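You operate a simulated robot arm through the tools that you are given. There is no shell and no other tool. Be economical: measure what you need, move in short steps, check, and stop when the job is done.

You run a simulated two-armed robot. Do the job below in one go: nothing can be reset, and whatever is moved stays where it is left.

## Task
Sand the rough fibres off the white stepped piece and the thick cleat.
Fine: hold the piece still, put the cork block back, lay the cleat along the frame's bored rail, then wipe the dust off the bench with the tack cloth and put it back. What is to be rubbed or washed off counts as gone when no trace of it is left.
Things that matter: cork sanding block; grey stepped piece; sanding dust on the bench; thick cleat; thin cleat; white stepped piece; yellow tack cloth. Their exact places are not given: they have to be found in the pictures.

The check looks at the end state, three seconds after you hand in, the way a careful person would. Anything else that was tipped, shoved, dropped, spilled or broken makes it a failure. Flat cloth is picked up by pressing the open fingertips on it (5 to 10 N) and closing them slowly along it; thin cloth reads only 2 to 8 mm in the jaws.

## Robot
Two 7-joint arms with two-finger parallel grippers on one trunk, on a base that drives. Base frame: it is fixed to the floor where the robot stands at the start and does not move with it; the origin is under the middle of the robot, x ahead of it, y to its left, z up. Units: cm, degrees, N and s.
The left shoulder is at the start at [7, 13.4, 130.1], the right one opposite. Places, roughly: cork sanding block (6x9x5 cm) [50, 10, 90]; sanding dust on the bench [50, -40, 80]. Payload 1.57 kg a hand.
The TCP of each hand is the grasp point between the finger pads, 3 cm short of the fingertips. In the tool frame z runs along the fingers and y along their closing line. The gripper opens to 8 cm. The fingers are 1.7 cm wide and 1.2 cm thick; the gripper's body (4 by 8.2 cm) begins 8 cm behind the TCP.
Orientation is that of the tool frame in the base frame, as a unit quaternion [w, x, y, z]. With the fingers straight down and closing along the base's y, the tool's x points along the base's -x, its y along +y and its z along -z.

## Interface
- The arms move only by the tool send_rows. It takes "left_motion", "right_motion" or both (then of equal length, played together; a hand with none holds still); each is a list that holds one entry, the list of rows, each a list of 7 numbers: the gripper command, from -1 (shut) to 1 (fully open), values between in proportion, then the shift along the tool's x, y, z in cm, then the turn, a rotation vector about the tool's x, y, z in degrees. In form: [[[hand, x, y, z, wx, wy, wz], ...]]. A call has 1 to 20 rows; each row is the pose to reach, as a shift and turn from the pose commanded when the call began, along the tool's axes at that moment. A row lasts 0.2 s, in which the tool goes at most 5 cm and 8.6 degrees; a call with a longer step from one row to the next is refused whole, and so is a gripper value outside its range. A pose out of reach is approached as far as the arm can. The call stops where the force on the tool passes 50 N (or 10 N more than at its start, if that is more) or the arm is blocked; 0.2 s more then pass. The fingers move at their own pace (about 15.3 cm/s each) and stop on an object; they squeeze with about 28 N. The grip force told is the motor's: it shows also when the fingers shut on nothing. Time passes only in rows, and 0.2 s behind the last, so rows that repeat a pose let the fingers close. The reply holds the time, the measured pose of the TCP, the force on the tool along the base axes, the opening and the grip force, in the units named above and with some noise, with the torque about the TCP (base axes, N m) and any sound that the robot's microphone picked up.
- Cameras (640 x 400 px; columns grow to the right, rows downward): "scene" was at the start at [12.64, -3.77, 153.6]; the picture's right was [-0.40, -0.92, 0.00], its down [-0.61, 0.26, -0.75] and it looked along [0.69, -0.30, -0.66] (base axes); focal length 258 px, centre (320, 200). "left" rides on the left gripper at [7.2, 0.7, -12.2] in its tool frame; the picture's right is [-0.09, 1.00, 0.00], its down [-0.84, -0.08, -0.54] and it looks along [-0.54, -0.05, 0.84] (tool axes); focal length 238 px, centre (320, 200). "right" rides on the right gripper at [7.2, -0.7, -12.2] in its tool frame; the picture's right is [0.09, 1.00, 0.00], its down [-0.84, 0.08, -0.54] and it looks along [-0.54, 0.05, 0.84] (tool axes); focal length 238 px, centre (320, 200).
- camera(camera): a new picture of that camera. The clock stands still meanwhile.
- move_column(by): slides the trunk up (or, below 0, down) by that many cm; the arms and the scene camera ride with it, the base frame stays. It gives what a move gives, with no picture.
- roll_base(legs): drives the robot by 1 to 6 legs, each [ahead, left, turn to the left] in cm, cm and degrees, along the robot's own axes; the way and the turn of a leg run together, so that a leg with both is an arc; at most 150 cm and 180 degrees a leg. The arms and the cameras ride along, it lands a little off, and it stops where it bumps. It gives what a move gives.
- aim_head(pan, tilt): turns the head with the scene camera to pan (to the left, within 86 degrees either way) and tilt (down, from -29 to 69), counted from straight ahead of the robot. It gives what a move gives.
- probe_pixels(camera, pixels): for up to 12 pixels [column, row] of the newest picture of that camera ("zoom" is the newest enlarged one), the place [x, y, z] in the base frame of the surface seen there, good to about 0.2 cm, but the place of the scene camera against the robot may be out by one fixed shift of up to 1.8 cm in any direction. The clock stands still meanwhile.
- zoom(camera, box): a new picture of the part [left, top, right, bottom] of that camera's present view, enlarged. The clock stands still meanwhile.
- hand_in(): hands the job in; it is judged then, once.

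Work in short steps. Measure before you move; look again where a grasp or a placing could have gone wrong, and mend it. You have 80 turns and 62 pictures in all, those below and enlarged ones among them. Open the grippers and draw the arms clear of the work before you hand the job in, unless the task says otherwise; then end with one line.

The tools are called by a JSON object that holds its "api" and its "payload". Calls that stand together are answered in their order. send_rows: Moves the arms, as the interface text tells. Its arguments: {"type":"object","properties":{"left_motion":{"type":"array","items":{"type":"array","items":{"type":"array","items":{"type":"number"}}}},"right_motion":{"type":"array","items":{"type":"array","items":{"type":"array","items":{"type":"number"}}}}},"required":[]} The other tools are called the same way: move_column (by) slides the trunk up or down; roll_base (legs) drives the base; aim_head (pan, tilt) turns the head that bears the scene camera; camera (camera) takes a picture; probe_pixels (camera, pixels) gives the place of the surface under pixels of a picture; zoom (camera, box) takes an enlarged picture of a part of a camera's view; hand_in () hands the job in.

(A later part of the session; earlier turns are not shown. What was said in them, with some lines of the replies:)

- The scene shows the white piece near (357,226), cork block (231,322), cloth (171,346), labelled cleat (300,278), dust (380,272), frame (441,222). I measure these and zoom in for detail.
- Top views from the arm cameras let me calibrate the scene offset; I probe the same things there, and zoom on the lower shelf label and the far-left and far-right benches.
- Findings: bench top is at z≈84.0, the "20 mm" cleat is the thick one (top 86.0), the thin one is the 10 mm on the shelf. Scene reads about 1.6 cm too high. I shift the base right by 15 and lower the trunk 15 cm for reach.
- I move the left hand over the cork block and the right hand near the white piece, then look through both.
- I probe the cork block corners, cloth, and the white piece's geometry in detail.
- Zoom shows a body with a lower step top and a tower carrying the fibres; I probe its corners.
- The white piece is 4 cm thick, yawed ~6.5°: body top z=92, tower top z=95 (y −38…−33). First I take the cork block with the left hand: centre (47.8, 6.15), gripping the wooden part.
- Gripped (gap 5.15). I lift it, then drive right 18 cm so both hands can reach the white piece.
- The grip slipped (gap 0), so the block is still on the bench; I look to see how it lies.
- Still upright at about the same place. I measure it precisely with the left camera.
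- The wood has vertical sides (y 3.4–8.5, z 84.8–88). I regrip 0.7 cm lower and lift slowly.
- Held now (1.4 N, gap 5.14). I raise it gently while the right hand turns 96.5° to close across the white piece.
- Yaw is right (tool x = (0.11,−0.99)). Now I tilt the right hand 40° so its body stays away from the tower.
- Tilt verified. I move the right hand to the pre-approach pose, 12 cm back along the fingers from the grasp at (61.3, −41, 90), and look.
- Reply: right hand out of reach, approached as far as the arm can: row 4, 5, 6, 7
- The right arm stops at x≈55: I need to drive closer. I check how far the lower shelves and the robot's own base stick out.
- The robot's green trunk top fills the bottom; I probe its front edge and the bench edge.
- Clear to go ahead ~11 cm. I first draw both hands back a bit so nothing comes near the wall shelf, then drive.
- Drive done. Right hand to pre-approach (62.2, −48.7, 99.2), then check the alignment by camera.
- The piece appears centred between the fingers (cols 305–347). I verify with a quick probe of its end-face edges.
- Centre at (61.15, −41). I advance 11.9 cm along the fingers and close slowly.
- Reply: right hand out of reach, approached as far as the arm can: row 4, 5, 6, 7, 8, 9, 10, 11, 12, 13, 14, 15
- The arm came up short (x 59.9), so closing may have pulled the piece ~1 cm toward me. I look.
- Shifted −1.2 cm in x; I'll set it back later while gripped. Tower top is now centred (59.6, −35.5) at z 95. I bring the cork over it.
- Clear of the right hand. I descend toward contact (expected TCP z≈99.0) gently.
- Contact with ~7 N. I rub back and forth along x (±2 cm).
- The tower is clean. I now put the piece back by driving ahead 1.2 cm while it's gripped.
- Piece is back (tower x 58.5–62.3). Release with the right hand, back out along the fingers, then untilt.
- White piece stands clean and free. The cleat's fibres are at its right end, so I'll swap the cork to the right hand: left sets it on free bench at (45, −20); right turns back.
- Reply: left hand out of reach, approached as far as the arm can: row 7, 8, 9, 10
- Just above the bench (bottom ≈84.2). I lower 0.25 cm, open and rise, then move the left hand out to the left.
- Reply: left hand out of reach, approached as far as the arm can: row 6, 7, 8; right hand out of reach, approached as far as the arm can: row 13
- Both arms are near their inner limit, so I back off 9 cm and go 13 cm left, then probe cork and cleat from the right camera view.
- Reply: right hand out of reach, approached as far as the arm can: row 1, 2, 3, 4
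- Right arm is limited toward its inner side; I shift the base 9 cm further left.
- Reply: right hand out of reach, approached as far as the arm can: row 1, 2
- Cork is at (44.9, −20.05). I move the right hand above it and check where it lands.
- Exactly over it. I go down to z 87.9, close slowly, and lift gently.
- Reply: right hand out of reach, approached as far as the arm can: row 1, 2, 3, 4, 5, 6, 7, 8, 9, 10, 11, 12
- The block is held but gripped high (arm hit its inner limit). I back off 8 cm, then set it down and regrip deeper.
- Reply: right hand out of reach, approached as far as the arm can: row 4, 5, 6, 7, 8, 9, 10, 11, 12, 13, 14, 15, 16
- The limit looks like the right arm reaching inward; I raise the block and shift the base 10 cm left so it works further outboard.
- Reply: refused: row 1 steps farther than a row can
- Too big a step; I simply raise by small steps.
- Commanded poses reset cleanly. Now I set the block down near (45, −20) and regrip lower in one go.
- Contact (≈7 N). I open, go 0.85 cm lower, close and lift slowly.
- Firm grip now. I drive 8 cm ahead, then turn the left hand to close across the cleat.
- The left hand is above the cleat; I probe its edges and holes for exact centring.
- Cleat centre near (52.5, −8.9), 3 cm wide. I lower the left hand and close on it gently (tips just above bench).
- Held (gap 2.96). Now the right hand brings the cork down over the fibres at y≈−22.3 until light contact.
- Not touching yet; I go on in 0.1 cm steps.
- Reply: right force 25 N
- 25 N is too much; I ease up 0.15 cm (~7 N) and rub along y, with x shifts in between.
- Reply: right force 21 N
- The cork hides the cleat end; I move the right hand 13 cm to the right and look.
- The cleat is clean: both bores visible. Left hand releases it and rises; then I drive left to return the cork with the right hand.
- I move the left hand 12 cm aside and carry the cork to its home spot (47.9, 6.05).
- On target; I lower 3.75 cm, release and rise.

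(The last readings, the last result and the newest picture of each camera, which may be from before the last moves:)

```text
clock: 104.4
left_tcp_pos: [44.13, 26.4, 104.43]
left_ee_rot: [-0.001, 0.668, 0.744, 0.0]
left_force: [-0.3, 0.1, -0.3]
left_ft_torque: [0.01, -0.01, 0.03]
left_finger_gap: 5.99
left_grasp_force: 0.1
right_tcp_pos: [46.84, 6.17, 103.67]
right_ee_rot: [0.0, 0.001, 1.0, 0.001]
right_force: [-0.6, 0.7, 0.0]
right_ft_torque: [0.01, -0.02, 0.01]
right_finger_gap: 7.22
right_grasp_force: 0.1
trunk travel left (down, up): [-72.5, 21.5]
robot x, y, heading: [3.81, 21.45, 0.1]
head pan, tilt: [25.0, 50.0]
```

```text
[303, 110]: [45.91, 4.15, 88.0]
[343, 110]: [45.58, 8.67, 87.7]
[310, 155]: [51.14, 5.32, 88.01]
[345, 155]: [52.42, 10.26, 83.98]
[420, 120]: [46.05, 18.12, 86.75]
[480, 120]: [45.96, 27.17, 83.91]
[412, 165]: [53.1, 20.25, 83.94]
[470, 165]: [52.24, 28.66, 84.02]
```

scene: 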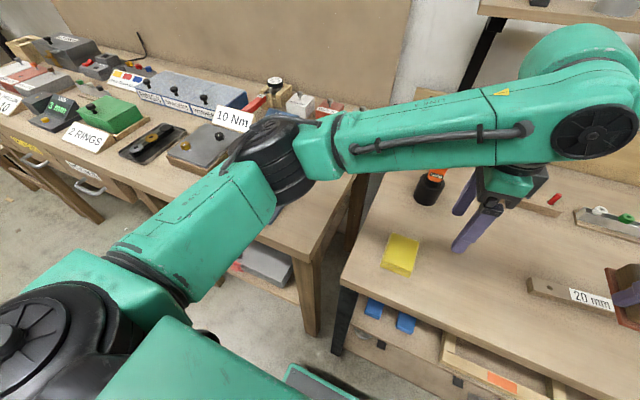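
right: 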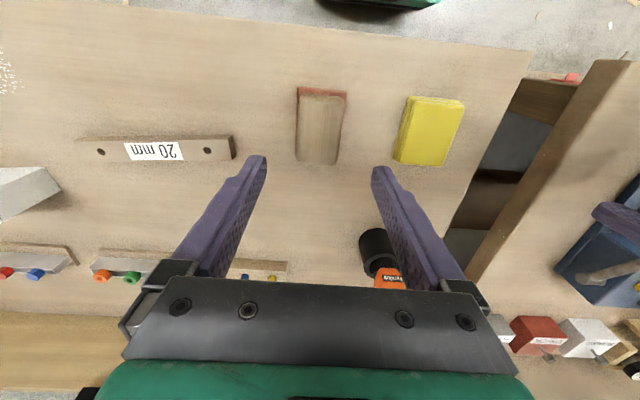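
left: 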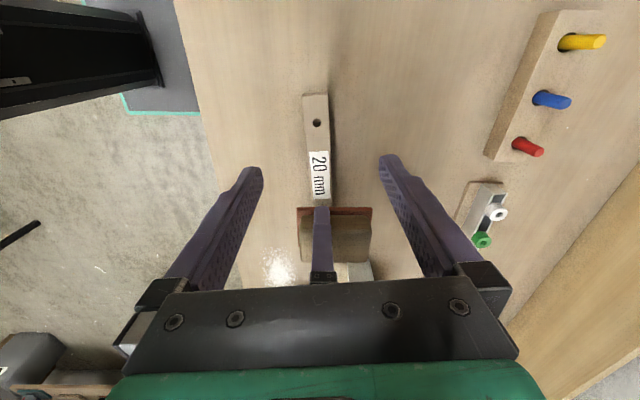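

Cork is back home, upright. Next the cleat: I drive right 34 cm and probe the cleat with the left hand over its middle.

{"api": "roll_base", "payload": {"legs": [[0, -34, 0]]}}

{"api": "send_rows", "payload": {"left_motion": [[[0.5, -2.5, 3, 0, 0, 0, 0], [0.5, -5, 6, 0, 0, 0, 0], [0.5, -6.5, 8.8, 0, 0, 0, 0], [0.5, -6.5, 8.8, 0, 0, 0, 0]]]}}

{"api": "camera", "payload": {"camera": "left"}}

{"api": "zoom", "payload": {"camera": "right", "box": [300, 80, 620, 280]}}

```text
clock: 106.6
left_tcp_pos: [44.22, -7.2, 104.55]
left_ee_rot: [0.0, 0.668, 0.744, 0.0]
left_force: [-0.1, 0.3, -0.3]
left_ft_torque: [-0.01, -0.03, -0.01]
left_finger_gap: 6.0
left_grasp_force: 0.1
right_tcp_pos: [47.08, -27.57, 103.6]
right_ee_rot: [0.0, -0.001, 1.0, 0.001]
right_force: [0.9, -0.4, -0.2]
right_ft_torque: [0.0, -0.03, 0.0]
right_finger_gap: 7.23
right_grasp_force: 0.1
trunk travel left (down, up): [-72.5, 21.5]
robot x, y, heading: [4.15, -12.6, 0.3]
head pan, tilt: [25.0, 50.0]
```

```text
clock: 107.6
left_tcp_pos: [53.91, -12.53, 104.53]
left_ee_rot: [-0.001, 0.667, 0.745, 0.0]
left_force: [0.7, 0.5, 0.1]
left_ft_torque: [-0.01, 0.04, 0.01]
left_finger_gap: 6.0
left_grasp_force: 0.1
right_tcp_pos: [46.96, -27.61, 103.67]
right_ee_rot: [0.0, -0.002, 1.0, 0.0]
right_force: [0.4, 0.3, 0.2]
right_ft_torque: [-0.04, 0.0, 0.0]
right_finger_gap: 7.2
right_grasp_force: 0.1
trunk travel left (down, up): [-72.5, 21.5]
robot x, y, heading: [4.16, -12.43, 0.3]
head pan, tilt: [25.0, 50.0]
```

```text
22 pictures are left
```

left: 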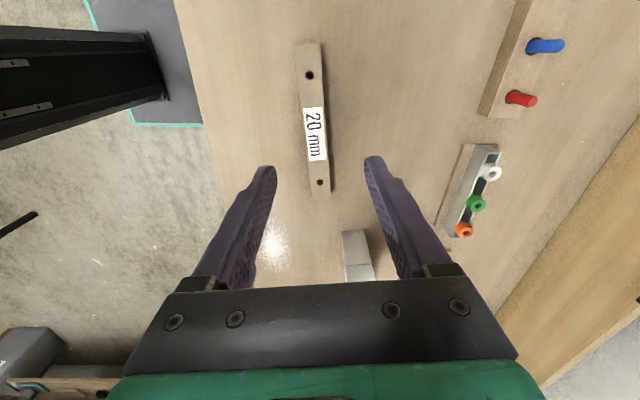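

```text
2.00 times, centred on (460, 180) of right
```

zoom: 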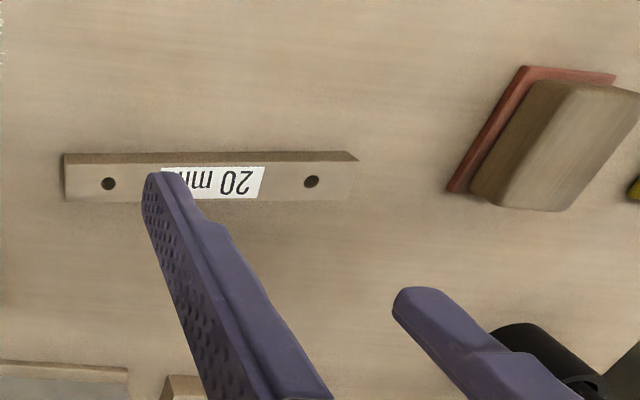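

{"api": "probe_pixels", "payload": {"camera": "zoom", "pixels": [[98, 184], [118, 184], [301, 182], [323, 182], [70, 168], [70, 197], [345, 165], [345, 193], [140, 170], [140, 197], [285, 165], [285, 195]]}}

{"api": "probe_pixels", "payload": {"camera": "left", "pixels": [[299, 75], [322, 75], [304, 105], [326, 105], [309, 160], [327, 160], [312, 188], [329, 190], [313, 182], [326, 182], [303, 76], [316, 76]]}}

```text
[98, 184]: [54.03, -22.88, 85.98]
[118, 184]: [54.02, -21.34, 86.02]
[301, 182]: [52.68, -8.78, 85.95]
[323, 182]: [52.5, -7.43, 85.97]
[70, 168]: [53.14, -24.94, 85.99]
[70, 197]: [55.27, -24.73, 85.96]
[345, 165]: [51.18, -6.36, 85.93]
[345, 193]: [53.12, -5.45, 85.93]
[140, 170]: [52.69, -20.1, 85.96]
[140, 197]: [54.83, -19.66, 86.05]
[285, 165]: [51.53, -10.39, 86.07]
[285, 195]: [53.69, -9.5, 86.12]
```

```text
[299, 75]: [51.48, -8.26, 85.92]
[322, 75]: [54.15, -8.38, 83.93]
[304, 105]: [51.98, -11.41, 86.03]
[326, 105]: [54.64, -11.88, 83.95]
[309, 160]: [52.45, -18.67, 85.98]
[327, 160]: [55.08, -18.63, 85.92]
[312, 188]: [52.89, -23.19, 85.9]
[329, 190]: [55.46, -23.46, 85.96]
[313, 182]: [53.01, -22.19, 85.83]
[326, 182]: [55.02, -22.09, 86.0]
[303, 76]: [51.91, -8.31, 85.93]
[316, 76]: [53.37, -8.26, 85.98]
```

Cleat bores are at (54.03,−22.1) and (52.6,−8.1): spacing 14 cm, yaw 5.8°, middle (53.3,−15.1). I grip it there and lift.

{"api": "send_rows", "payload": {"left_motion": [[[0.5, -2.5, -0.88, 4, 0, 0, 0], [0.5, -2.5, -0.88, 8, 0, 0, 0], [0.5, -2.5, -0.88, 12, 0, 0, 0], [0.5, -2.5, -0.88, 15.5, 0, 0, 0], [0.5, -2.5, -0.88, 17, 0, 0, 0], [0.1, -2.5, -0.88, 17, 0, 0, 0], [-0.1, -2.5, -0.88, 17, 0, 0, 0], [-0.2, -2.5, -0.88, 17, 0, 0, 0], [-0.5, -2.5, -0.88, 17, 0, 0, 0], [-1, -2.5, -0.88, 17, 0, 0, 0], [-1, -2.5, -0.88, 17, 0, 0, 0], [-1, -2.5, -0.88, 16.5, 0, 0, 0], [-1, -2.5, -0.88, 15.5, 0, 0, 0], [-1, -2.5, -0.88, 13.5, 0, 0, 0], [-1, -2.5, -0.88, 10.5, 0, 0, 0], [-1, -2.5, -0.88, 7.5, 0, 0, 0], [-1, -2.5, -0.88, 4.5, 0, 0, 0]]]}}

```text
clock: 111.2
left_tcp_pos: [53.0, -15.27, 99.87]
left_ee_rot: [0.0, 0.668, 0.745, 0.001]
left_force: [0.3, 0.4, -2.3]
left_ft_torque: [-0.03, 0.0, 0.02]
left_finger_gap: 2.94
left_grasp_force: 28.4
right_tcp_pos: [47.1, -27.67, 103.59]
right_ee_rot: [0.0, -0.001, 1.0, 0.0]
right_force: [-0.1, 0.4, 0.0]
right_ft_torque: [-0.05, 0.02, 0.0]
right_finger_gap: 7.19
right_grasp_force: 0.0
trunk travel left (down, up): [-72.5, 21.5]
robot x, y, heading: [4.36, -12.56, 0.4]
head pan, tilt: [25.0, 50.0]
```

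Cleat held. I drive 54 cm right then 9 ahead, and measure the rail's bores with the right camera.

{"api": "roll_base", "payload": {"legs": [[0, -54, 0], [9, 0, 0]]}}

{"api": "camera", "payload": {"camera": "right"}}

{"api": "camera", "payload": {"camera": "left"}}

```text
clock: 115.0
left_tcp_pos: [62.14, -68.37, 100.01]
left_ee_rot: [0.0, 0.667, 0.745, 0.001]
left_force: [0.4, -0.2, -1.7]
left_ft_torque: [-0.02, -0.02, 0.01]
left_finger_gap: 3.0
left_grasp_force: 28.7
right_tcp_pos: [56.13, -80.59, 103.64]
right_ee_rot: [0.0, -0.002, 1.0, 0.001]
right_force: [-0.3, -1.0, 0.1]
right_ft_torque: [-0.01, 0.02, 0.0]
right_finger_gap: 7.2
right_grasp_force: 0.1
trunk travel left (down, up): [-72.5, 21.5]
robot x, y, heading: [13.21, -65.74, -0.0]
head pan, tilt: [25.0, 50.0]
```

```text
20 pictures are left
```

right: 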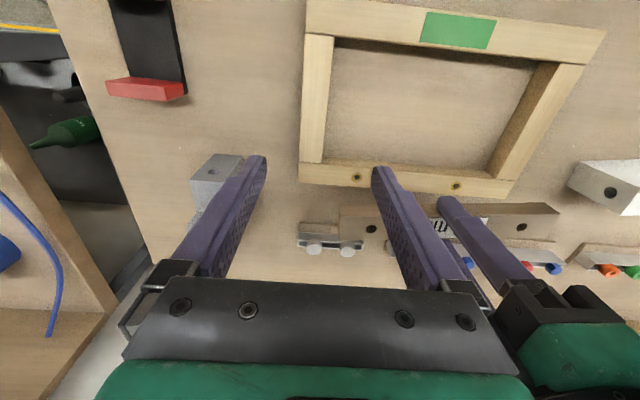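

```text
19 pictures are left
```

left: 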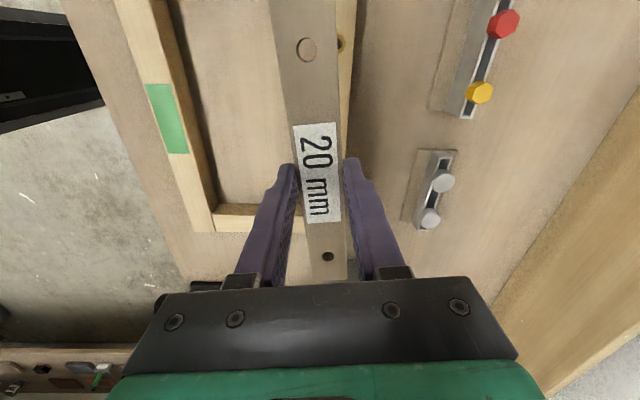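

{"api": "zoom", "payload": {"camera": "right", "box": [290, 140, 530, 260]}}

{"api": "probe_pixels", "payload": {"camera": "left", "pixels": [[294, 48], [318, 48], [306, 36], [306, 62], [320, 257], [334, 257], [285, 100], [338, 100], [300, 150], [341, 150]]}}

```text
2.67 times, centred on (410, 200) of right
```

zoom: 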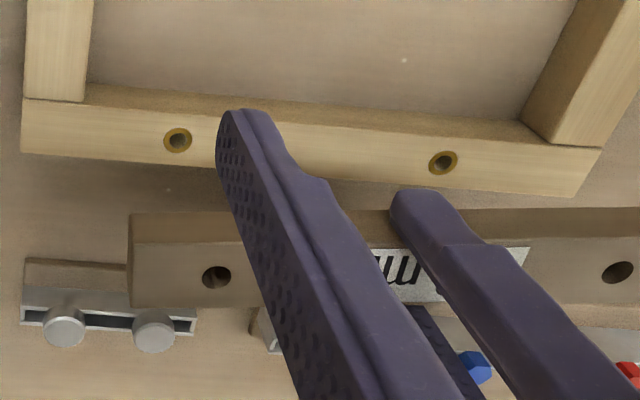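

```text
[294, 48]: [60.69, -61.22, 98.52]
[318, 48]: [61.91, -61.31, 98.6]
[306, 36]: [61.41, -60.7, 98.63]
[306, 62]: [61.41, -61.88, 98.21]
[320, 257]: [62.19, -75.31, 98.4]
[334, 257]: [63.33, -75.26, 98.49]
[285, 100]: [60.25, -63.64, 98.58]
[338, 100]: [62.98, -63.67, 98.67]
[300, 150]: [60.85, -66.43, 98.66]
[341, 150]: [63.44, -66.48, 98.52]
```

Now the rail: bore rims and edges from the zoom.

{"api": "probe_pixels", "payload": {"camera": "zoom", "pixels": [[161, 140], [194, 140], [178, 127], [178, 153], [427, 162], [459, 162], [443, 149], [443, 174], [30, 105], [30, 146], [580, 152], [570, 190]]}}

```text
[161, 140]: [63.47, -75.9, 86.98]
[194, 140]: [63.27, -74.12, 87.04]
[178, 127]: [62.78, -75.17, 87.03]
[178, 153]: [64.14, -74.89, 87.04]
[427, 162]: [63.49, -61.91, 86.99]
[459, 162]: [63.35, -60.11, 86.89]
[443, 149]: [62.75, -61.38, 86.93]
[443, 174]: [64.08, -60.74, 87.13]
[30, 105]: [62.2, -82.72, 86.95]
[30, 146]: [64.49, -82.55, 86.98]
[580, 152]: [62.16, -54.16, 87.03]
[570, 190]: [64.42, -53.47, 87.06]
```

Bores at (63.43,−75.02),(63.42,−61.03): yaw 0, spacing 14, matching the cleat. I turn by 6°, shift to align and lower to ~1.5 cm above, then check.

{"api": "send_rows", "payload": {"left_motion": [[[-1, 0.05, 0.5, 1, 0, 0, 2], [-1, 0.1, 1, 2.5, 0, 0, 4], [-1, 0.13, 1.41, 4.5, 0, 0, 5.96], [-1, 0.13, 1.41, 6.5, 0, 0, 5.96], [-1, 0.13, 1.41, 8, 0, 0, 5.96], [-1, 0.13, 1.41, 8, 0, 0, 5.96]]]}}

{"api": "zoom", "payload": {"camera": "right", "box": [290, 120, 530, 260]}}

{"api": "camera", "payload": {"camera": "left"}}

```text
clock: 116.4
left_tcp_pos: [63.6, -67.97, 91.86]
left_ee_rot: [0.0, 0.705, 0.709, 0.0]
left_force: [0.4, -0.5, -2.1]
left_ft_torque: [-0.03, 0.0, -0.01]
left_finger_gap: 2.93
left_grasp_force: 28.4
right_tcp_pos: [56.25, -80.57, 103.65]
right_ee_rot: [0.0, -0.001, 1.0, 0.001]
right_force: [0.4, -0.7, -0.9]
right_ft_torque: [0.03, 0.03, 0.02]
right_finger_gap: 7.21
right_grasp_force: 0.1
trunk travel left (down, up): [-72.5, 21.5]
robot x, y, heading: [13.42, -65.58, 0.3]
head pan, tilt: [25.0, 50.0]
```

```text
2.67 times, centred on (410, 190) of right
```

zoom: 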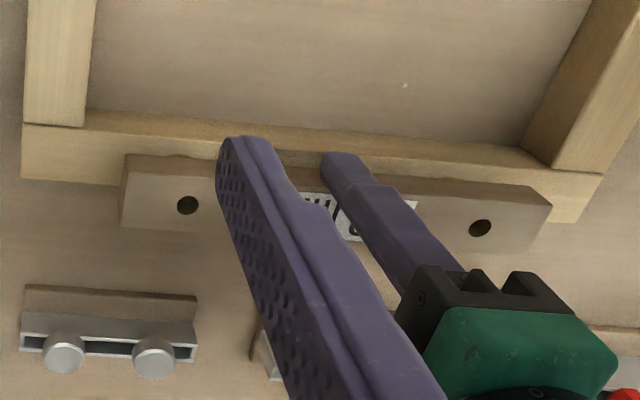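

```text
16 pictures are left
```

left: 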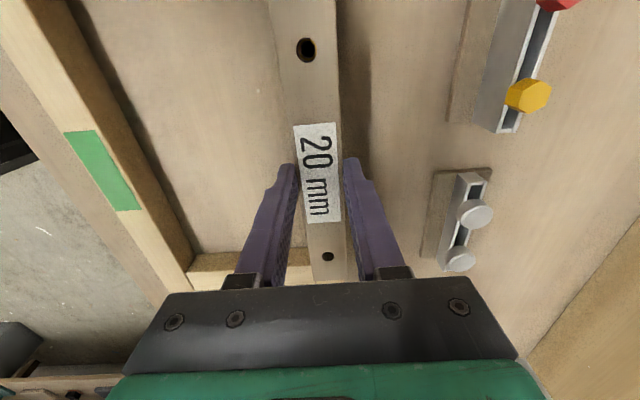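

{"api": "probe_pixels", "payload": {"camera": "zoom", "pixels": [[174, 205], [201, 205], [187, 193], [187, 217], [466, 228], [494, 228], [480, 217], [481, 239]]}}

{"api": "probe_pixels", "payload": {"camera": "left", "pixels": [[293, 48], [319, 48], [306, 36], [306, 63], [321, 256], [335, 256]]}}

```text
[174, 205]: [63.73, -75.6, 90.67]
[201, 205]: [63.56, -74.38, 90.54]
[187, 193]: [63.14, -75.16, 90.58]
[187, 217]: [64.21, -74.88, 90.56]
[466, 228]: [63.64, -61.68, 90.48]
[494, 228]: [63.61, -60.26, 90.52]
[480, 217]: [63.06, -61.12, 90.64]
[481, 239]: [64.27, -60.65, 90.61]
```

```text
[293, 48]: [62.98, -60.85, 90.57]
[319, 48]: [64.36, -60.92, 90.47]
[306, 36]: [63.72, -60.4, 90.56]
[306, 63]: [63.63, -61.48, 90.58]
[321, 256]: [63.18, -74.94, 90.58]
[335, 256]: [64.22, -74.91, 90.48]
```

Aligned within 0.2 cm; I correct x by −0.23, lower 1.55 cm onto the rail, and check the force.

{"api": "send_rows", "payload": {"left_motion": [[[-1, -0.05, -0.23, 0.5, 0, 0, 0], [-1, -0.05, -0.23, 1.1, 0, 0, 0], [-1, -0.05, -0.23, 1.4, 0, 0, 0], [-1, -0.05, -0.23, 1.5, 0, 0, 0], [-1, -0.05, -0.23, 1.58, 0, 0, 0], [-1, -0.05, -0.23, 1.58, 0, 0, 0]]]}}

```text
clock: 117.8
left_tcp_pos: [63.3, -68.09, 90.44]
left_ee_rot: [0.0, 0.706, 0.709, 0.0]
left_force: [1.3, -0.9, 1.0]
left_ft_torque: [0.25, 0.02, -0.02]
left_finger_gap: 2.94
left_grasp_force: 27.9
right_tcp_pos: [56.2, -80.69, 103.62]
right_ee_rot: [0.0, -0.001, 1.0, 0.001]
right_force: [1.1, 0.5, 0.0]
right_ft_torque: [0.01, 0.0, 0.0]
right_finger_gap: 7.2
right_grasp_force: 0.0
trunk travel left (down, up): [-72.5, 21.5]
robot x, y, heading: [12.6, -65.8, -0.1]
head pan, tilt: [25.0, 50.0]
```

Resting on the rail (~3 N). I open gradually and rise, then check.

{"api": "send_rows", "payload": {"left_motion": [[[-0.2, 0, 0, 0, 0, 0, 0], [0, 0, 0, 0, 0, 0, 0], [0.3, 0, 0, 0, 0, 0, 0], [0.3, 0, 0, 0, 0, 0, 0], [0.3, 0, 0, -1, 0, 0, 0], [0.3, 0, 0, -4, 0, 0, 0], [0.3, 0, 0, -8, 0, 0, 0], [0.3, 0, 0, -12, 0, 0, 0], [0.3, 5, 0, -13, 0, 0, 0], [0.3, 9, 0, -13, 0, 0, 0]]]}}

{"api": "zoom", "payload": {"camera": "right", "box": [290, 120, 530, 260]}}

{"api": "probe_pixels", "payload": {"camera": "zoom", "pixels": [[174, 160], [320, 150], [470, 180], [130, 150], [530, 200]]}}

```text
refused: row 9 steps farther than a row can; nothing moved
```

```text
2.67 times, centred on (410, 190) of right
```

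zoom: 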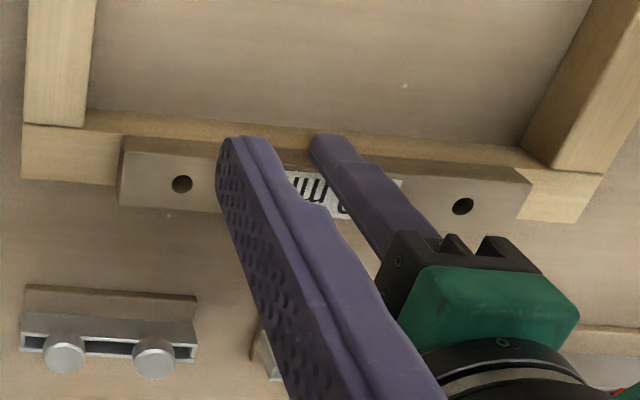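

```text
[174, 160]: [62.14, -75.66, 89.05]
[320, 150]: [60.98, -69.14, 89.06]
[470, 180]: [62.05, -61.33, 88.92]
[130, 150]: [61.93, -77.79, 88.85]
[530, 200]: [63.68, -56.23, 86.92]
```

The cleat sits flush on the rail, bores over bores. I redo the release with smaller steps, turning the left hand back on the way up.

{"api": "send_rows", "payload": {"left_motion": [[[-0.2, 0, 0, 0, 0, 0, 0], [0, 0, 0, 0, 0, 0, 0], [0.3, 0, 0, 0, 0, 0, 0], [0.3, 0, 0, 0, 0, 0, 0], [0.3, 0, 0, -1, 0, 0, 0], [0.3, 0, 0, -4, 0, 0, 0], [0.3, 0, 0, -8, 0, 0, 0], [0.3, 0, 0, -12, 0, 0, 0], [0.5, 0, -1, -13, 0, 0, -8], [0.6, 0, -2, -13, 0, 0, -16], [1, 0, -3, -13, 0, 0, -24], [1, 0, -4, -13, 0, 0, -32], [1, 0, -5, -13, 0, 0, -40], [1, 0, -6, -13, 0, 0, -48], [1, 0, -7, -13, 0, 0, -56], [1, 0, -8, -13, 0, 0, -64], [1, 0, -9, -13, 0, 0, -72], [1, 0, -10, -13, 0, 0, -80], [1, 0, -11, -13, 0, 0, -88], [1, 0, -11, -13, 0, 0, -90]]]}}

{"api": "zoom", "payload": {"camera": "right", "box": [280, 100, 560, 260]}}

{"api": "probe_pixels", "payload": {"camera": "zoom", "pixels": [[160, 206], [190, 206], [175, 195], [175, 217]]}}

```text
clock: 122.0
left_tcp_pos: [52.27, -68.03, 103.28]
left_ee_rot: [0.001, -0.003, 1.0, 0.0]
left_force: [-1.1, 0.3, 0.6]
left_ft_torque: [-0.01, 0.02, 0.02]
left_finger_gap: 8.0
left_grasp_force: 0.2
right_tcp_pos: [56.25, -80.69, 103.56]
right_ee_rot: [0.0, -0.001, 1.0, 0.001]
right_force: [-0.6, 0.3, 0.6]
right_ft_torque: [0.02, 0.0, 0.0]
right_finger_gap: 7.2
right_grasp_force: 0.0
trunk travel left (down, up): [-72.5, 21.5]
robot x, y, heading: [13.09, -65.8, 0.3]
head pan, tilt: [25.0, 50.0]
```

```text
2.29 times, centred on (420, 180) of right
```

zoom: 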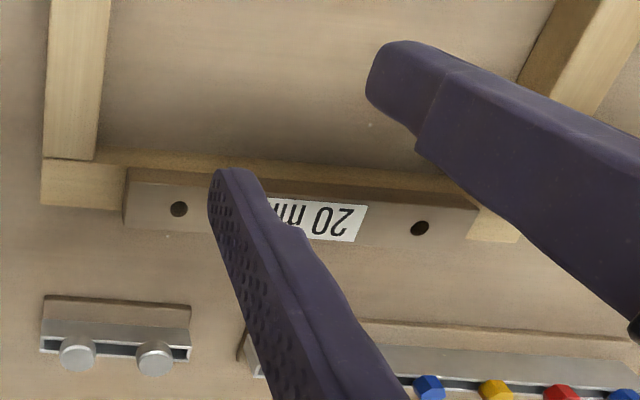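

```text
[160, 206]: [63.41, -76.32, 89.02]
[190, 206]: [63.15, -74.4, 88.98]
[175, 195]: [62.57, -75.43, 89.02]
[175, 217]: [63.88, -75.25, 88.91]
```

The cleat is well placed. Now to the cloth: back 9 cm, then 81 cm left, and look down at it with the left camera.

{"api": "roll_base", "payload": {"legs": [[-9, 0, 0], [0, 81, 0]]}}

{"api": "camera", "payload": {"camera": "left"}}

```text
clock: 127.0
left_tcp_pos: [43.69, 11.92, 103.4]
left_ee_rot: [0.0, 0.005, 1.0, 0.001]
left_force: [0.7, 0.2, -0.3]
left_ft_torque: [0.02, -0.01, 0.01]
left_finger_gap: 8.0
left_grasp_force: 0.1
right_tcp_pos: [47.38, -0.55, 103.66]
right_ee_rot: [0.0, 0.007, 1.0, 0.002]
right_force: [-0.6, 0.5, 0.3]
right_ft_torque: [-0.02, -0.01, 0.01]
right_finger_gap: 7.2
right_grasp_force: 0.1
trunk travel left (down, up): [-72.5, 21.5]
robot x, y, heading: [4.64, 15.15, -0.3]
head pan, tilt: [25.0, 50.0]
```

```text
13 pictures are left
```

left: 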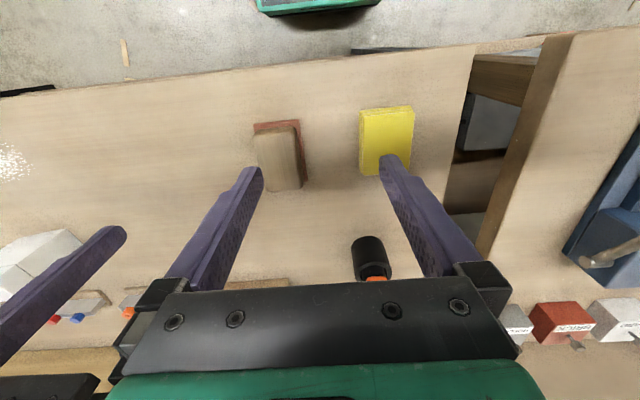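

{"api": "probe_pixels", "payload": {"camera": "left", "pixels": [[363, 112], [410, 110], [361, 150], [411, 150], [363, 174], [382, 172], [359, 130], [413, 130], [358, 108], [412, 105], [388, 108], [411, 168]]}}

```text
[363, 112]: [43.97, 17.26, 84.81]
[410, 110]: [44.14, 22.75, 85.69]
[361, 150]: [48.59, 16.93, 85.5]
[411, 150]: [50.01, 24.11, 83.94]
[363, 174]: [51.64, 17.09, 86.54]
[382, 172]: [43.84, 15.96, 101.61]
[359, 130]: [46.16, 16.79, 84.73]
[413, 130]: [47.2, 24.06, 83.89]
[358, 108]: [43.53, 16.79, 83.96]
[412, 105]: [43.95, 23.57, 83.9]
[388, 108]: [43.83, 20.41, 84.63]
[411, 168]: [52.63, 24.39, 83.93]
```

Cloth pad: x 43.8–52, y 16.9–22.9, z 84–86.7, folded, 6 cm wide. I straddle it at (48, 19.9), tips at z≈84.9, and close slowly, then lift.

{"api": "send_rows", "payload": {"left_motion": [[[1, -1.5, 4, 0, 0, 0, 0], [1, -4.3, 8, 0, 0, 0, 0], [1, -4.3, 8, 4.5, 0, 0, 0], [1, -4.3, 8, 9, 0, 0, 0], [1, -4.3, 8, 13, 0, 0, 0], [1, -4.3, 8, 15, 0, 0, 0], [1, -4.3, 8, 15.5, 0, 0, 0], [0.6, -4.3, 8, 15.5, 0, 0, 0], [0.45, -4.3, 8, 15.5, 0, 0, 0], [0.3, -4.3, 8, 15.5, 0, 0, 0], [0.1, -4.3, 8, 15.5, 0, 0, 0], [-0.2, -4.3, 8, 15.5, 0, 0, 0], [-0.6, -4.3, 8, 15.5, 0, 0, 0], [-1, -4.3, 8, 15.5, 0, 0, 0], [-1, -4.3, 8, 15.5, 0, 0, 0]]]}}

{"api": "camera", "payload": {"camera": "left"}}

```text
clock: 130.2
left_tcp_pos: [48.15, 19.78, 88.12]
left_ee_rot: [0.001, 0.004, 1.0, 0.0]
left_force: [-0.2, -0.2, -0.2]
left_ft_torque: [0.0, -0.01, -0.02]
left_finger_gap: 6.47
left_grasp_force: 28.2
right_tcp_pos: [47.35, -0.66, 103.57]
right_ee_rot: [0.0, 0.007, 1.0, 0.001]
right_force: [0.1, 0.4, -0.3]
right_ft_torque: [-0.02, -0.01, 0.0]
right_finger_gap: 7.19
right_grasp_force: 0.1
trunk travel left (down, up): [-72.5, 21.5]
robot x, y, heading: [4.71, 14.91, -0.3]
head pan, tilt: [25.0, 50.0]
```

```text
12 pictures are left
```

left: 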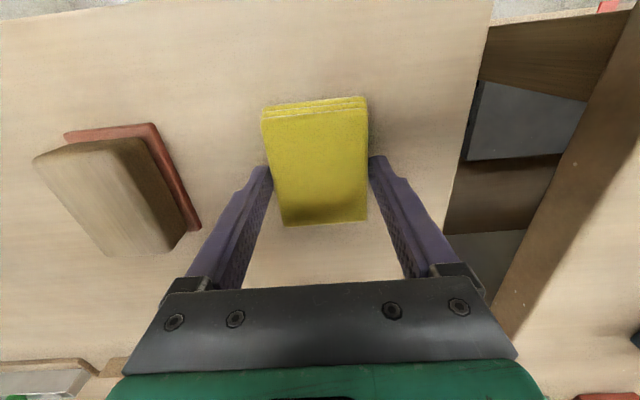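

Gripped as a firm pad (gap 6.47). Lift slowly, then drive 57 cm right to the dust.

{"api": "send_rows", "payload": {"left_motion": [[[-1, 0, 0, -0.2, 0, 0, 0], [-1, 0, 0, -0.5, 0, 0, 0], [-1, 0, 0, -1, 0, 0, 0], [-1, 0, 0, -2, 0, 0, 0], [-1, 0, 0, -3.5, 0, 0, 0], [-1, 0, 0, -5, 0, 0, 0], [-1, 0, 0, -7, 0, 0, 0], [-1, 0, 0, -9, 0, 0, 0], [-1, 0, 0, -11, 0, 0, 0], [-1, 0, 0, -12, 0, 0, 0]]]}}

{"api": "roll_base", "payload": {"legs": [[0, -52, 0]]}}

{"api": "camera", "payload": {"camera": "left"}}

```text
clock: 132.4
left_tcp_pos: [48.06, 19.83, 99.93]
left_ee_rot: [0.0, 0.005, 1.0, 0.001]
left_force: [1.0, 0.3, -1.0]
left_ft_torque: [0.0, 0.02, 0.03]
left_finger_gap: 6.52
left_grasp_force: 28.2
right_tcp_pos: [47.37, -0.6, 103.59]
right_ee_rot: [0.0, 0.006, 1.0, 0.001]
right_force: [-0.5, -0.4, 0.0]
right_ft_torque: [0.01, 0.02, 0.01]
right_finger_gap: 7.21
right_grasp_force: 0.0
trunk travel left (down, up): [-72.5, 21.5]
robot x, y, heading: [4.52, 14.89, -0.2]
head pan, tilt: [25.0, 50.0]
```

```text
clock: 135.4
left_tcp_pos: [47.48, -30.73, 99.89]
left_ee_rot: [0.001, 0.006, 1.0, -0.001]
left_force: [-0.2, -0.7, -0.6]
left_ft_torque: [0.0, 0.01, -0.02]
left_finger_gap: 6.49
left_grasp_force: 28.0
right_tcp_pos: [46.72, -51.43, 103.51]
right_ee_rot: [0.0, 0.007, 1.0, 0.001]
right_force: [-0.3, -0.2, 0.3]
right_ft_torque: [0.03, 0.0, -0.02]
right_finger_gap: 7.22
right_grasp_force: 0.1
trunk travel left (down, up): [-72.5, 21.5]
robot x, y, heading: [4.12, -35.74, -0.6]
head pan, tilt: [25.0, 50.0]
```

```text
11 pictures are left
```

left: 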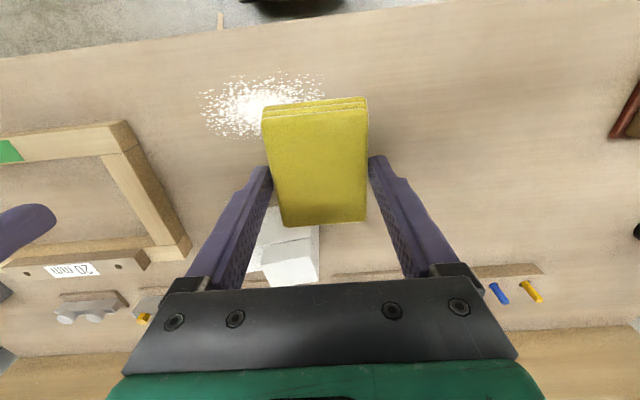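

{"api": "probe_pixels", "payload": {"camera": "left", "pixels": [[200, 105], [325, 85], [240, 138], [265, 73], [310, 72], [205, 125], [325, 96]]}}

```text
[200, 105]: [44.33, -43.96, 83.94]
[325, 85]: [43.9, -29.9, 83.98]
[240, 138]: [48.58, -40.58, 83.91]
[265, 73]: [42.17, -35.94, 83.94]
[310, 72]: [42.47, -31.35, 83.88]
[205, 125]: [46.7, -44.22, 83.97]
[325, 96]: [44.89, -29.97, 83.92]
```

Dust spans x 41.5–49.5, y −44.5…−29.5. I move the right hand aside and lower the pad at (45.5, −28) to light contact.

{"api": "send_rows", "payload": {"left_motion": [[[-1, 1, 1.5, 1, 0, 0, 0], [-1, 2, 2.7, 3, 0, 0, 0], [-1, 2, 2.7, 6, 0, 0, 0], [-1, 2, 2.7, 9, 0, 0, 0], [-1, 2, 2.7, 10.8, 0, 0, 0], [-1, 2, 2.7, 11.4, 0, 0, 0], [-1, 2, 2.7, 11.7, 0, 0, 0], [-1, 2, 2.7, 11.9, 0, 0, 0], [-1, 2, 2.7, 11.9, 0, 0, 0]]], "right_motion": [[[1, 0, -3, 0, 0, 0, 0], [1, 0, -6, 0, 0, 0, 0], [1, 0, -9, 0, 0, 0, 0], [1, 0, -12, 0, 0, 0, 0], [1, 0, -15, 0, 0, 0, 0], [1, 0, -17, 0, 0, 0, 0], [1, 0, -17, 0, 0, 0, 0], [1, 0, -17, 0, 0, 0, 0], [1, 0, -17, 0, 0, 0, 0]]]}}

```text
clock: 137.4
left_tcp_pos: [45.49, -28.09, 88.13]
left_ee_rot: [0.0, 0.006, 1.0, 0.0]
left_force: [0.0, -0.5, -0.8]
left_ft_torque: [-0.01, -0.01, -0.03]
left_finger_gap: 6.48
left_grasp_force: 27.8
right_tcp_pos: [46.52, -68.48, 103.53]
right_ee_rot: [0.0, 0.006, 1.0, 0.001]
right_force: [0.4, -0.4, 0.5]
right_ft_torque: [-0.01, 0.02, 0.02]
right_finger_gap: 7.99
right_grasp_force: 0.0
trunk travel left (down, up): [-72.5, 21.5]
robot x, y, heading: [3.99, -35.73, -0.8]
head pan, tilt: [25.0, 50.0]
```

No contact quite yet; I step down 0.15 cm and read.

{"api": "send_rows", "payload": {"left_motion": [[[-1, 0, 0, 0.1, 0, 0, 0], [-1, 0, 0, 0.18, 0, 0, 0], [-1, 0, 0, 0.18, 0, 0, 0]]]}}

```text
clock: 138.2
left_tcp_pos: [45.58, -28.18, 88.0]
left_ee_rot: [0.0, 0.006, 1.0, 0.0]
left_force: [1.0, -0.2, 3.8]
left_ft_torque: [0.06, -0.01, 0.0]
left_finger_gap: 6.49
left_grasp_force: 27.9
right_tcp_pos: [46.57, -68.43, 103.58]
right_ee_rot: [0.0, 0.007, 1.0, 0.001]
right_force: [0.4, 0.1, 0.1]
right_ft_torque: [0.01, -0.01, -0.01]
right_finger_gap: 8.0
right_grasp_force: 0.0
trunk travel left (down, up): [-72.5, 21.5]
robot x, y, heading: [4.04, -35.71, -0.8]
head pan, tilt: [25.0, 50.0]
```

About 5 N contact. I wipe along y over 18 cm and back at a shifted x, then a third pass.

{"api": "send_rows", "payload": {"left_motion": [[[-1, 0, -2, 0.03, 0, 0, 0], [-1, 0, -4, 0.03, 0, 0, 0], [-1, 0, -6, 0.03, 0, 0, 0], [-1, 0, -8, 0.03, 0, 0, 0], [-1, 0, -10, 0.03, 0, 0, 0], [-1, 0, -12, 0.03, 0, 0, 0], [-1, 0, -14, 0.03, 0, 0, 0], [-1, 0, -16, 0.03, 0, 0, 0], [-1, 0, -17.5, 0.03, 0, 0, 0], [-1, 1.5, -17.5, 0.03, 0, 0, 0], [-1, 1.5, -15.5, 0.03, 0, 0, 0], [-1, 1.5, -13.5, 0.03, 0, 0, 0], [-1, 1.5, -11.5, 0.03, 0, 0, 0], [-1, 1.5, -9.5, 0.03, 0, 0, 0], [-1, 1.5, -7.5, 0.03, 0, 0, 0], [-1, 1.5, -5.5, 0.03, 0, 0, 0], [-1, 1.5, -3.5, 0.03, 0, 0, 0], [-1, 1.5, -1.5, 0.03, 0, 0, 0], [-1, 0, 0, 0.03, 0, 0, 0], [-1, -1.5, 0, 0.03, 0, 0, 0]]]}}

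{"api": "send_rows", "payload": {"left_motion": [[[-1, 0, -2, 0, 0, 0, 0], [-1, 0, -4, 0, 0, 0, 0], [-1, 0, -6, 0, 0, 0, 0], [-1, 0, -8, 0, 0, 0, 0], [-1, 0, -10, 0, 0, 0, 0], [-1, 0, -12, 0, 0, 0, 0], [-1, 0, -14, 0, 0, 0, 0], [-1, 0, -16, 0, 0, 0, 0], [-1, 0, -17.5, 0, 0, 0, 0], [-1, 1.5, -17.5, 0, 0, 0, 0], [-1, 1.5, -14, 0, 0, 0, 0], [-1, 1.5, -11, 0, 0, 0, 0], [-1, 1.5, -8, 0, 0, 0, 0], [-1, 1.5, -5, 0, 0, 0, 0], [-1, 1.5, -2, 0, 0, 0, 0], [-1, 1.5, 1, 0, 0, 0, 0], [-1, 1.5, 1, -2, 0, 0, 0], [-1, 1.5, 3, -5, 0, 0, 0], [-1, 1.5, 6, -8, 0, 0, 0], [-1, 1.5, 9, -10, 0, 0, 0]]]}}

{"api": "camera", "payload": {"camera": "left"}}

```text
clock: 142.4
left_tcp_pos: [46.85, -27.89, 87.92]
left_ee_rot: [0.0, 0.005, 1.0, 0.002]
left_force: [-6.9, 2.7, 14.3]
left_ft_torque: [-0.16, 0.0, -0.1]
left_finger_gap: 6.48
left_grasp_force: 27.8
right_tcp_pos: [46.15, -68.36, 103.78]
right_ee_rot: [0.002, 0.007, 1.0, 0.001]
right_force: [0.6, 0.4, 0.3]
right_ft_torque: [0.02, -0.01, 0.0]
right_finger_gap: 8.02
right_grasp_force: 0.1
trunk travel left (down, up): [-72.5, 21.5]
robot x, y, heading: [3.92, -35.87, -0.8]
head pan, tilt: [25.0, 50.0]
```

```text
clock: 146.6
left_tcp_pos: [45.65, -19.07, 97.9]
left_ee_rot: [-0.001, 0.007, 1.0, 0.0]
left_force: [-0.1, 0.0, 0.1]
left_ft_torque: [-0.01, -0.02, 0.03]
left_finger_gap: 6.52
left_grasp_force: 28.0
right_tcp_pos: [46.44, -68.4, 103.55]
right_ee_rot: [0.0, 0.008, 1.0, 0.001]
right_force: [-0.1, -0.1, 0.9]
right_ft_torque: [-0.01, -0.03, -0.01]
right_finger_gap: 8.0
right_grasp_force: 0.1
trunk travel left (down, up): [-72.5, 21.5]
robot x, y, heading: [3.96, -35.46, -0.7]
head pan, tilt: [25.0, 50.0]
```

```text
10 pictures are left
```

left: 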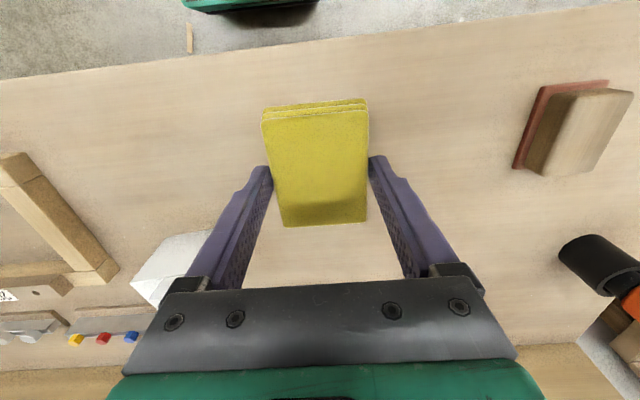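

The dust patch looks gone; I zoom into the wiped area and the sanding spots for leftovers.

{"api": "zoom", "payload": {"camera": "left", "box": [40, 50, 280, 200]}}

{"api": "aim_head", "payload": {"pan": 0, "tilt": 55}}

{"api": "camera", "payload": {"camera": "scene"}}

```text
2.67 times, centred on (160, 125) of left
```

zoom: 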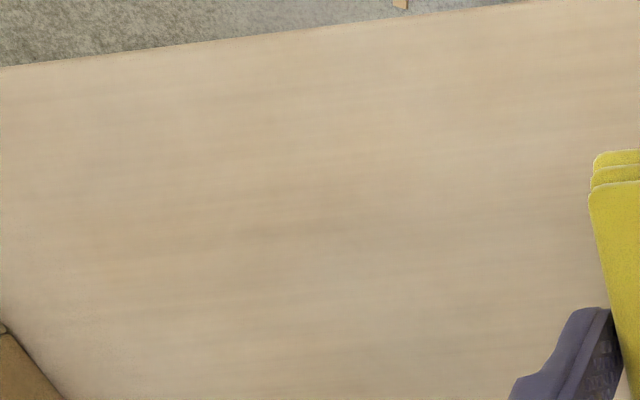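

```text
clock: 147.5
left_tcp_pos: [45.61, -19.06, 97.84]
left_ee_rot: [0.0, 0.006, 1.0, 0.0]
left_force: [-0.6, 0.3, -0.7]
left_ft_torque: [0.01, 0.01, -0.01]
left_finger_gap: 6.51
left_grasp_force: 27.6
right_tcp_pos: [46.5, -68.44, 103.62]
right_ee_rot: [0.001, 0.007, 1.0, 0.0]
right_force: [-0.5, 0.2, 0.2]
right_ft_torque: [0.01, 0.03, 0.0]
right_finger_gap: 7.97
right_grasp_force: 0.1
trunk travel left (down, up): [-72.5, 21.5]
robot x, y, heading: [3.71, -35.6, -1.0]
head pan, tilt: [0.0, 55.0]
```

```text
8 pictures are left
```

scene: 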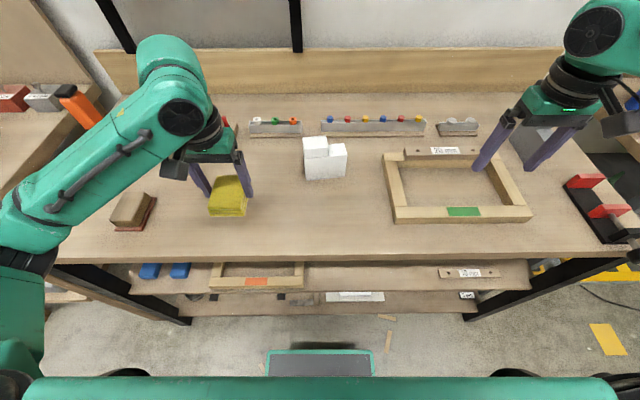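

The bench is clean. I drive 39 cm left to bring the cloth home.

{"api": "roll_base", "payload": {"legs": [[1, 39, 0.8]]}}

```text
clock: 149.9
left_tcp_pos: [46.78, 20.79, 97.86]
left_ee_rot: [0.0, 0.0, 1.0, 0.0]
left_force: [-0.5, -0.5, 0.0]
left_ft_torque: [0.01, -0.02, 0.01]
left_finger_gap: 6.5
left_grasp_force: 27.9
right_tcp_pos: [48.26, -28.67, 103.44]
right_ee_rot: [0.001, 0.001, 1.0, 0.002]
right_force: [-0.1, 0.5, -0.2]
right_ft_torque: [0.04, 0.0, 0.02]
right_finger_gap: 7.98
right_grasp_force: 0.2
trunk travel left (down, up): [-72.5, 21.5]
robot x, y, heading: [5.12, 3.5, -0.1]
head pan, tilt: [0.0, 55.0]
```

I shift to (48.15, 19.8), lower to z 88.05 and release, then rise.

{"api": "send_rows", "payload": {"left_motion": [[[-1, -0.7, -0.5, 1, 0, 0, 0], [-1, -1.35, -1, 3, 0, 0, 0], [-1, -1.35, -1, 6, 0, 0, 0], [-1, -1.35, -1, 8.5, 0, 0, 0], [-1, -1.35, -1, 9.4, 0, 0, 0], [-1, -1.35, -1, 9.7, 0, 0, 0], [-1, -1.35, -1, 9.8, 0, 0, 0], [0.65, -1.35, -1, 9.8, 0, 0, 0], [0.8, -1.35, -1, 9.8, 0, 0, 0], [1, -1.35, -1, 9.7, 0, 0, 0], [1, -1.35, -1, 9.0, 0, 0, 0], [1, -1.35, -1, 6, 0, 0, 0], [1, -1.35, -1, 2, 0, 0, 0], [1, -1.35, -1, -3, 0, 0, 0], [1, 2, -1, -6, 0, 0, 0], [1, 6, -1, -6, 0, 0, 0], [1, 10, -1, -6, 0, 0, 0]]], "right_motion": [[[1, 0, 0, 0, 0, 0, 0], [1, 0, 0, 0, 0, 0, 0], [1, 0, 0, 0, 0, 0, 0], [1, 0, 0, 0, 0, 0, 0], [1, 0, 0, 0, 0, 0, 0], [1, 0, 0, 0, 0, 0, 0], [1, 0, 0, 0, 0, 0, 0], [1, 0, 0, 0, 0, 0, 0], [1, 0, 0, 0, 0, 0, 0], [1, 0, 0, 0, 0, 0, 0], [1, 0, 0, 0, 0, 0, 0], [1, 2, 0, -1, 0, 0, 0], [1, 4, 0, -2, 0, 0, 0], [1, 6, 0, -3, 0, 0, 0], [1, 8, 0, -4, 0, 0, 0], [1, 10, 0, -5, 0, 0, 0], [1, 10, 0, -5, 0, 0, 0]]]}}

{"api": "aim_head", "payload": {"pan": -20, "tilt": 50}}

{"api": "camera", "payload": {"camera": "left"}}

{"api": "camera", "payload": {"camera": "scene"}}

```text
clock: 153.5
left_tcp_pos: [37.67, 19.9, 104.07]
left_ee_rot: [0.0, -0.001, 1.0, 0.0]
left_force: [-0.6, 0.4, -0.2]
left_ft_torque: [0.0, 0.01, 0.02]
left_finger_gap: 8.01
left_grasp_force: 0.0
left hand out of reach, approached as far as the arm can: row 17
right_tcp_pos: [38.19, -28.56, 108.5]
right_ee_rot: [0.0, -0.001, 1.0, 0.001]
right_force: [0.2, 0.5, -0.7]
right_ft_torque: [0.03, 0.01, -0.02]
right_finger_gap: 7.98
right_grasp_force: 0.0
trunk travel left (down, up): [-72.5, 21.5]
robot x, y, heading: [5.5, 3.32, -0.1]
head pan, tilt: [0.0, 55.0]
```

```text
clock: 154.4
left_tcp_pos: [37.7, 19.87, 104.03]
left_ee_rot: [0.0, 0.0, 1.0, 0.001]
left_force: [0.1, 0.1, -0.2]
left_ft_torque: [0.01, 0.01, 0.0]
left_finger_gap: 8.02
left_grasp_force: 0.0
right_tcp_pos: [38.36, -28.52, 108.59]
right_ee_rot: [0.0, 0.001, 1.0, 0.001]
right_force: [0.2, 0.2, 0.3]
right_ft_torque: [0.0, 0.01, -0.04]
right_finger_gap: 7.99
right_grasp_force: 0.0
trunk travel left (down, up): [-72.5, 21.5]
robot x, y, heading: [4.99, 3.65, -0.2]
head pan, tilt: [-20.0, 50.0]
```

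```text
7 pictures are left
```

left: 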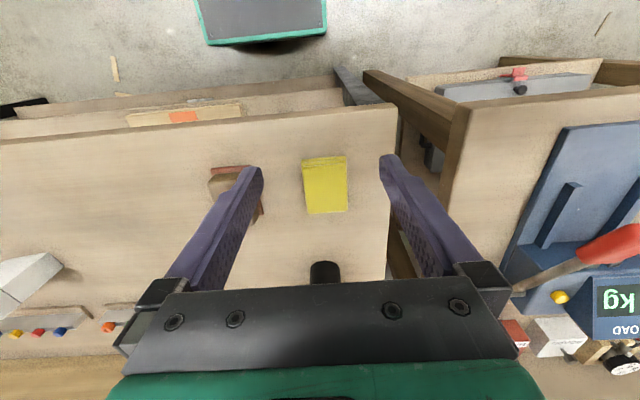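

```text
6 pictures are left
```

scene: 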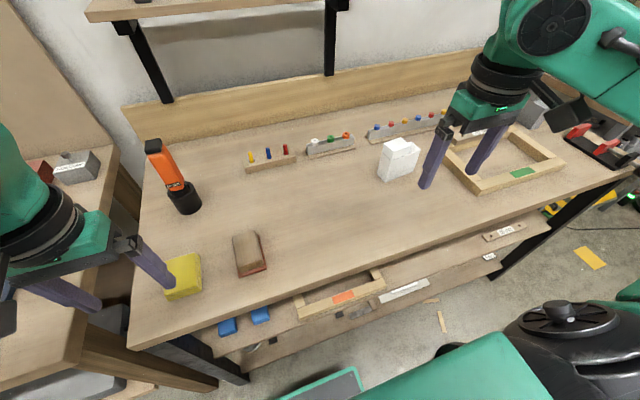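

Cork and cloth are home, all upright. A last zoom on the white piece and cleat for any remaining trace.

{"api": "zoom", "payload": {"camera": "scene", "box": [360, 110, 560, 220]}}

{"api": "probe_pixels", "payload": {"camera": "left", "pixels": [[304, 162], [346, 160], [309, 208], [347, 208]]}}

```text
3.20 times, centred on (460, 165) of scene
```

zoom: 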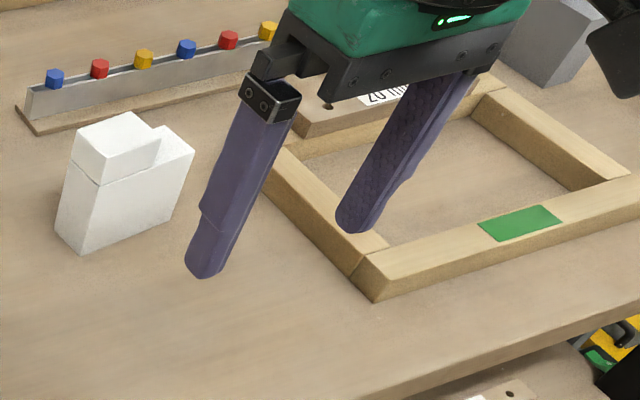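

```text
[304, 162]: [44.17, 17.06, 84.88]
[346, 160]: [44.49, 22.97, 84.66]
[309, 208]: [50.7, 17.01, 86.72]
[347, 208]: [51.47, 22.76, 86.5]
```

Everything is in place: both pieces clean, cleat on the bored rail, bench wiped, cork and cloth back, both grippers open and clear. I hand in.

{"api": "hand_in", "payload": {}}

```text
The job is handed in.
```

The job is handed in. I sanded the white piece and the thick cleat clean, laid the cleat on top of the bored rail with its bores over the rail's, wiped the bench clean, and put the cork block and the cloth back. While gripping the white piece I pulled it about 1.2 cm, and I set it back to within a few millimetres before sanding the cleat.
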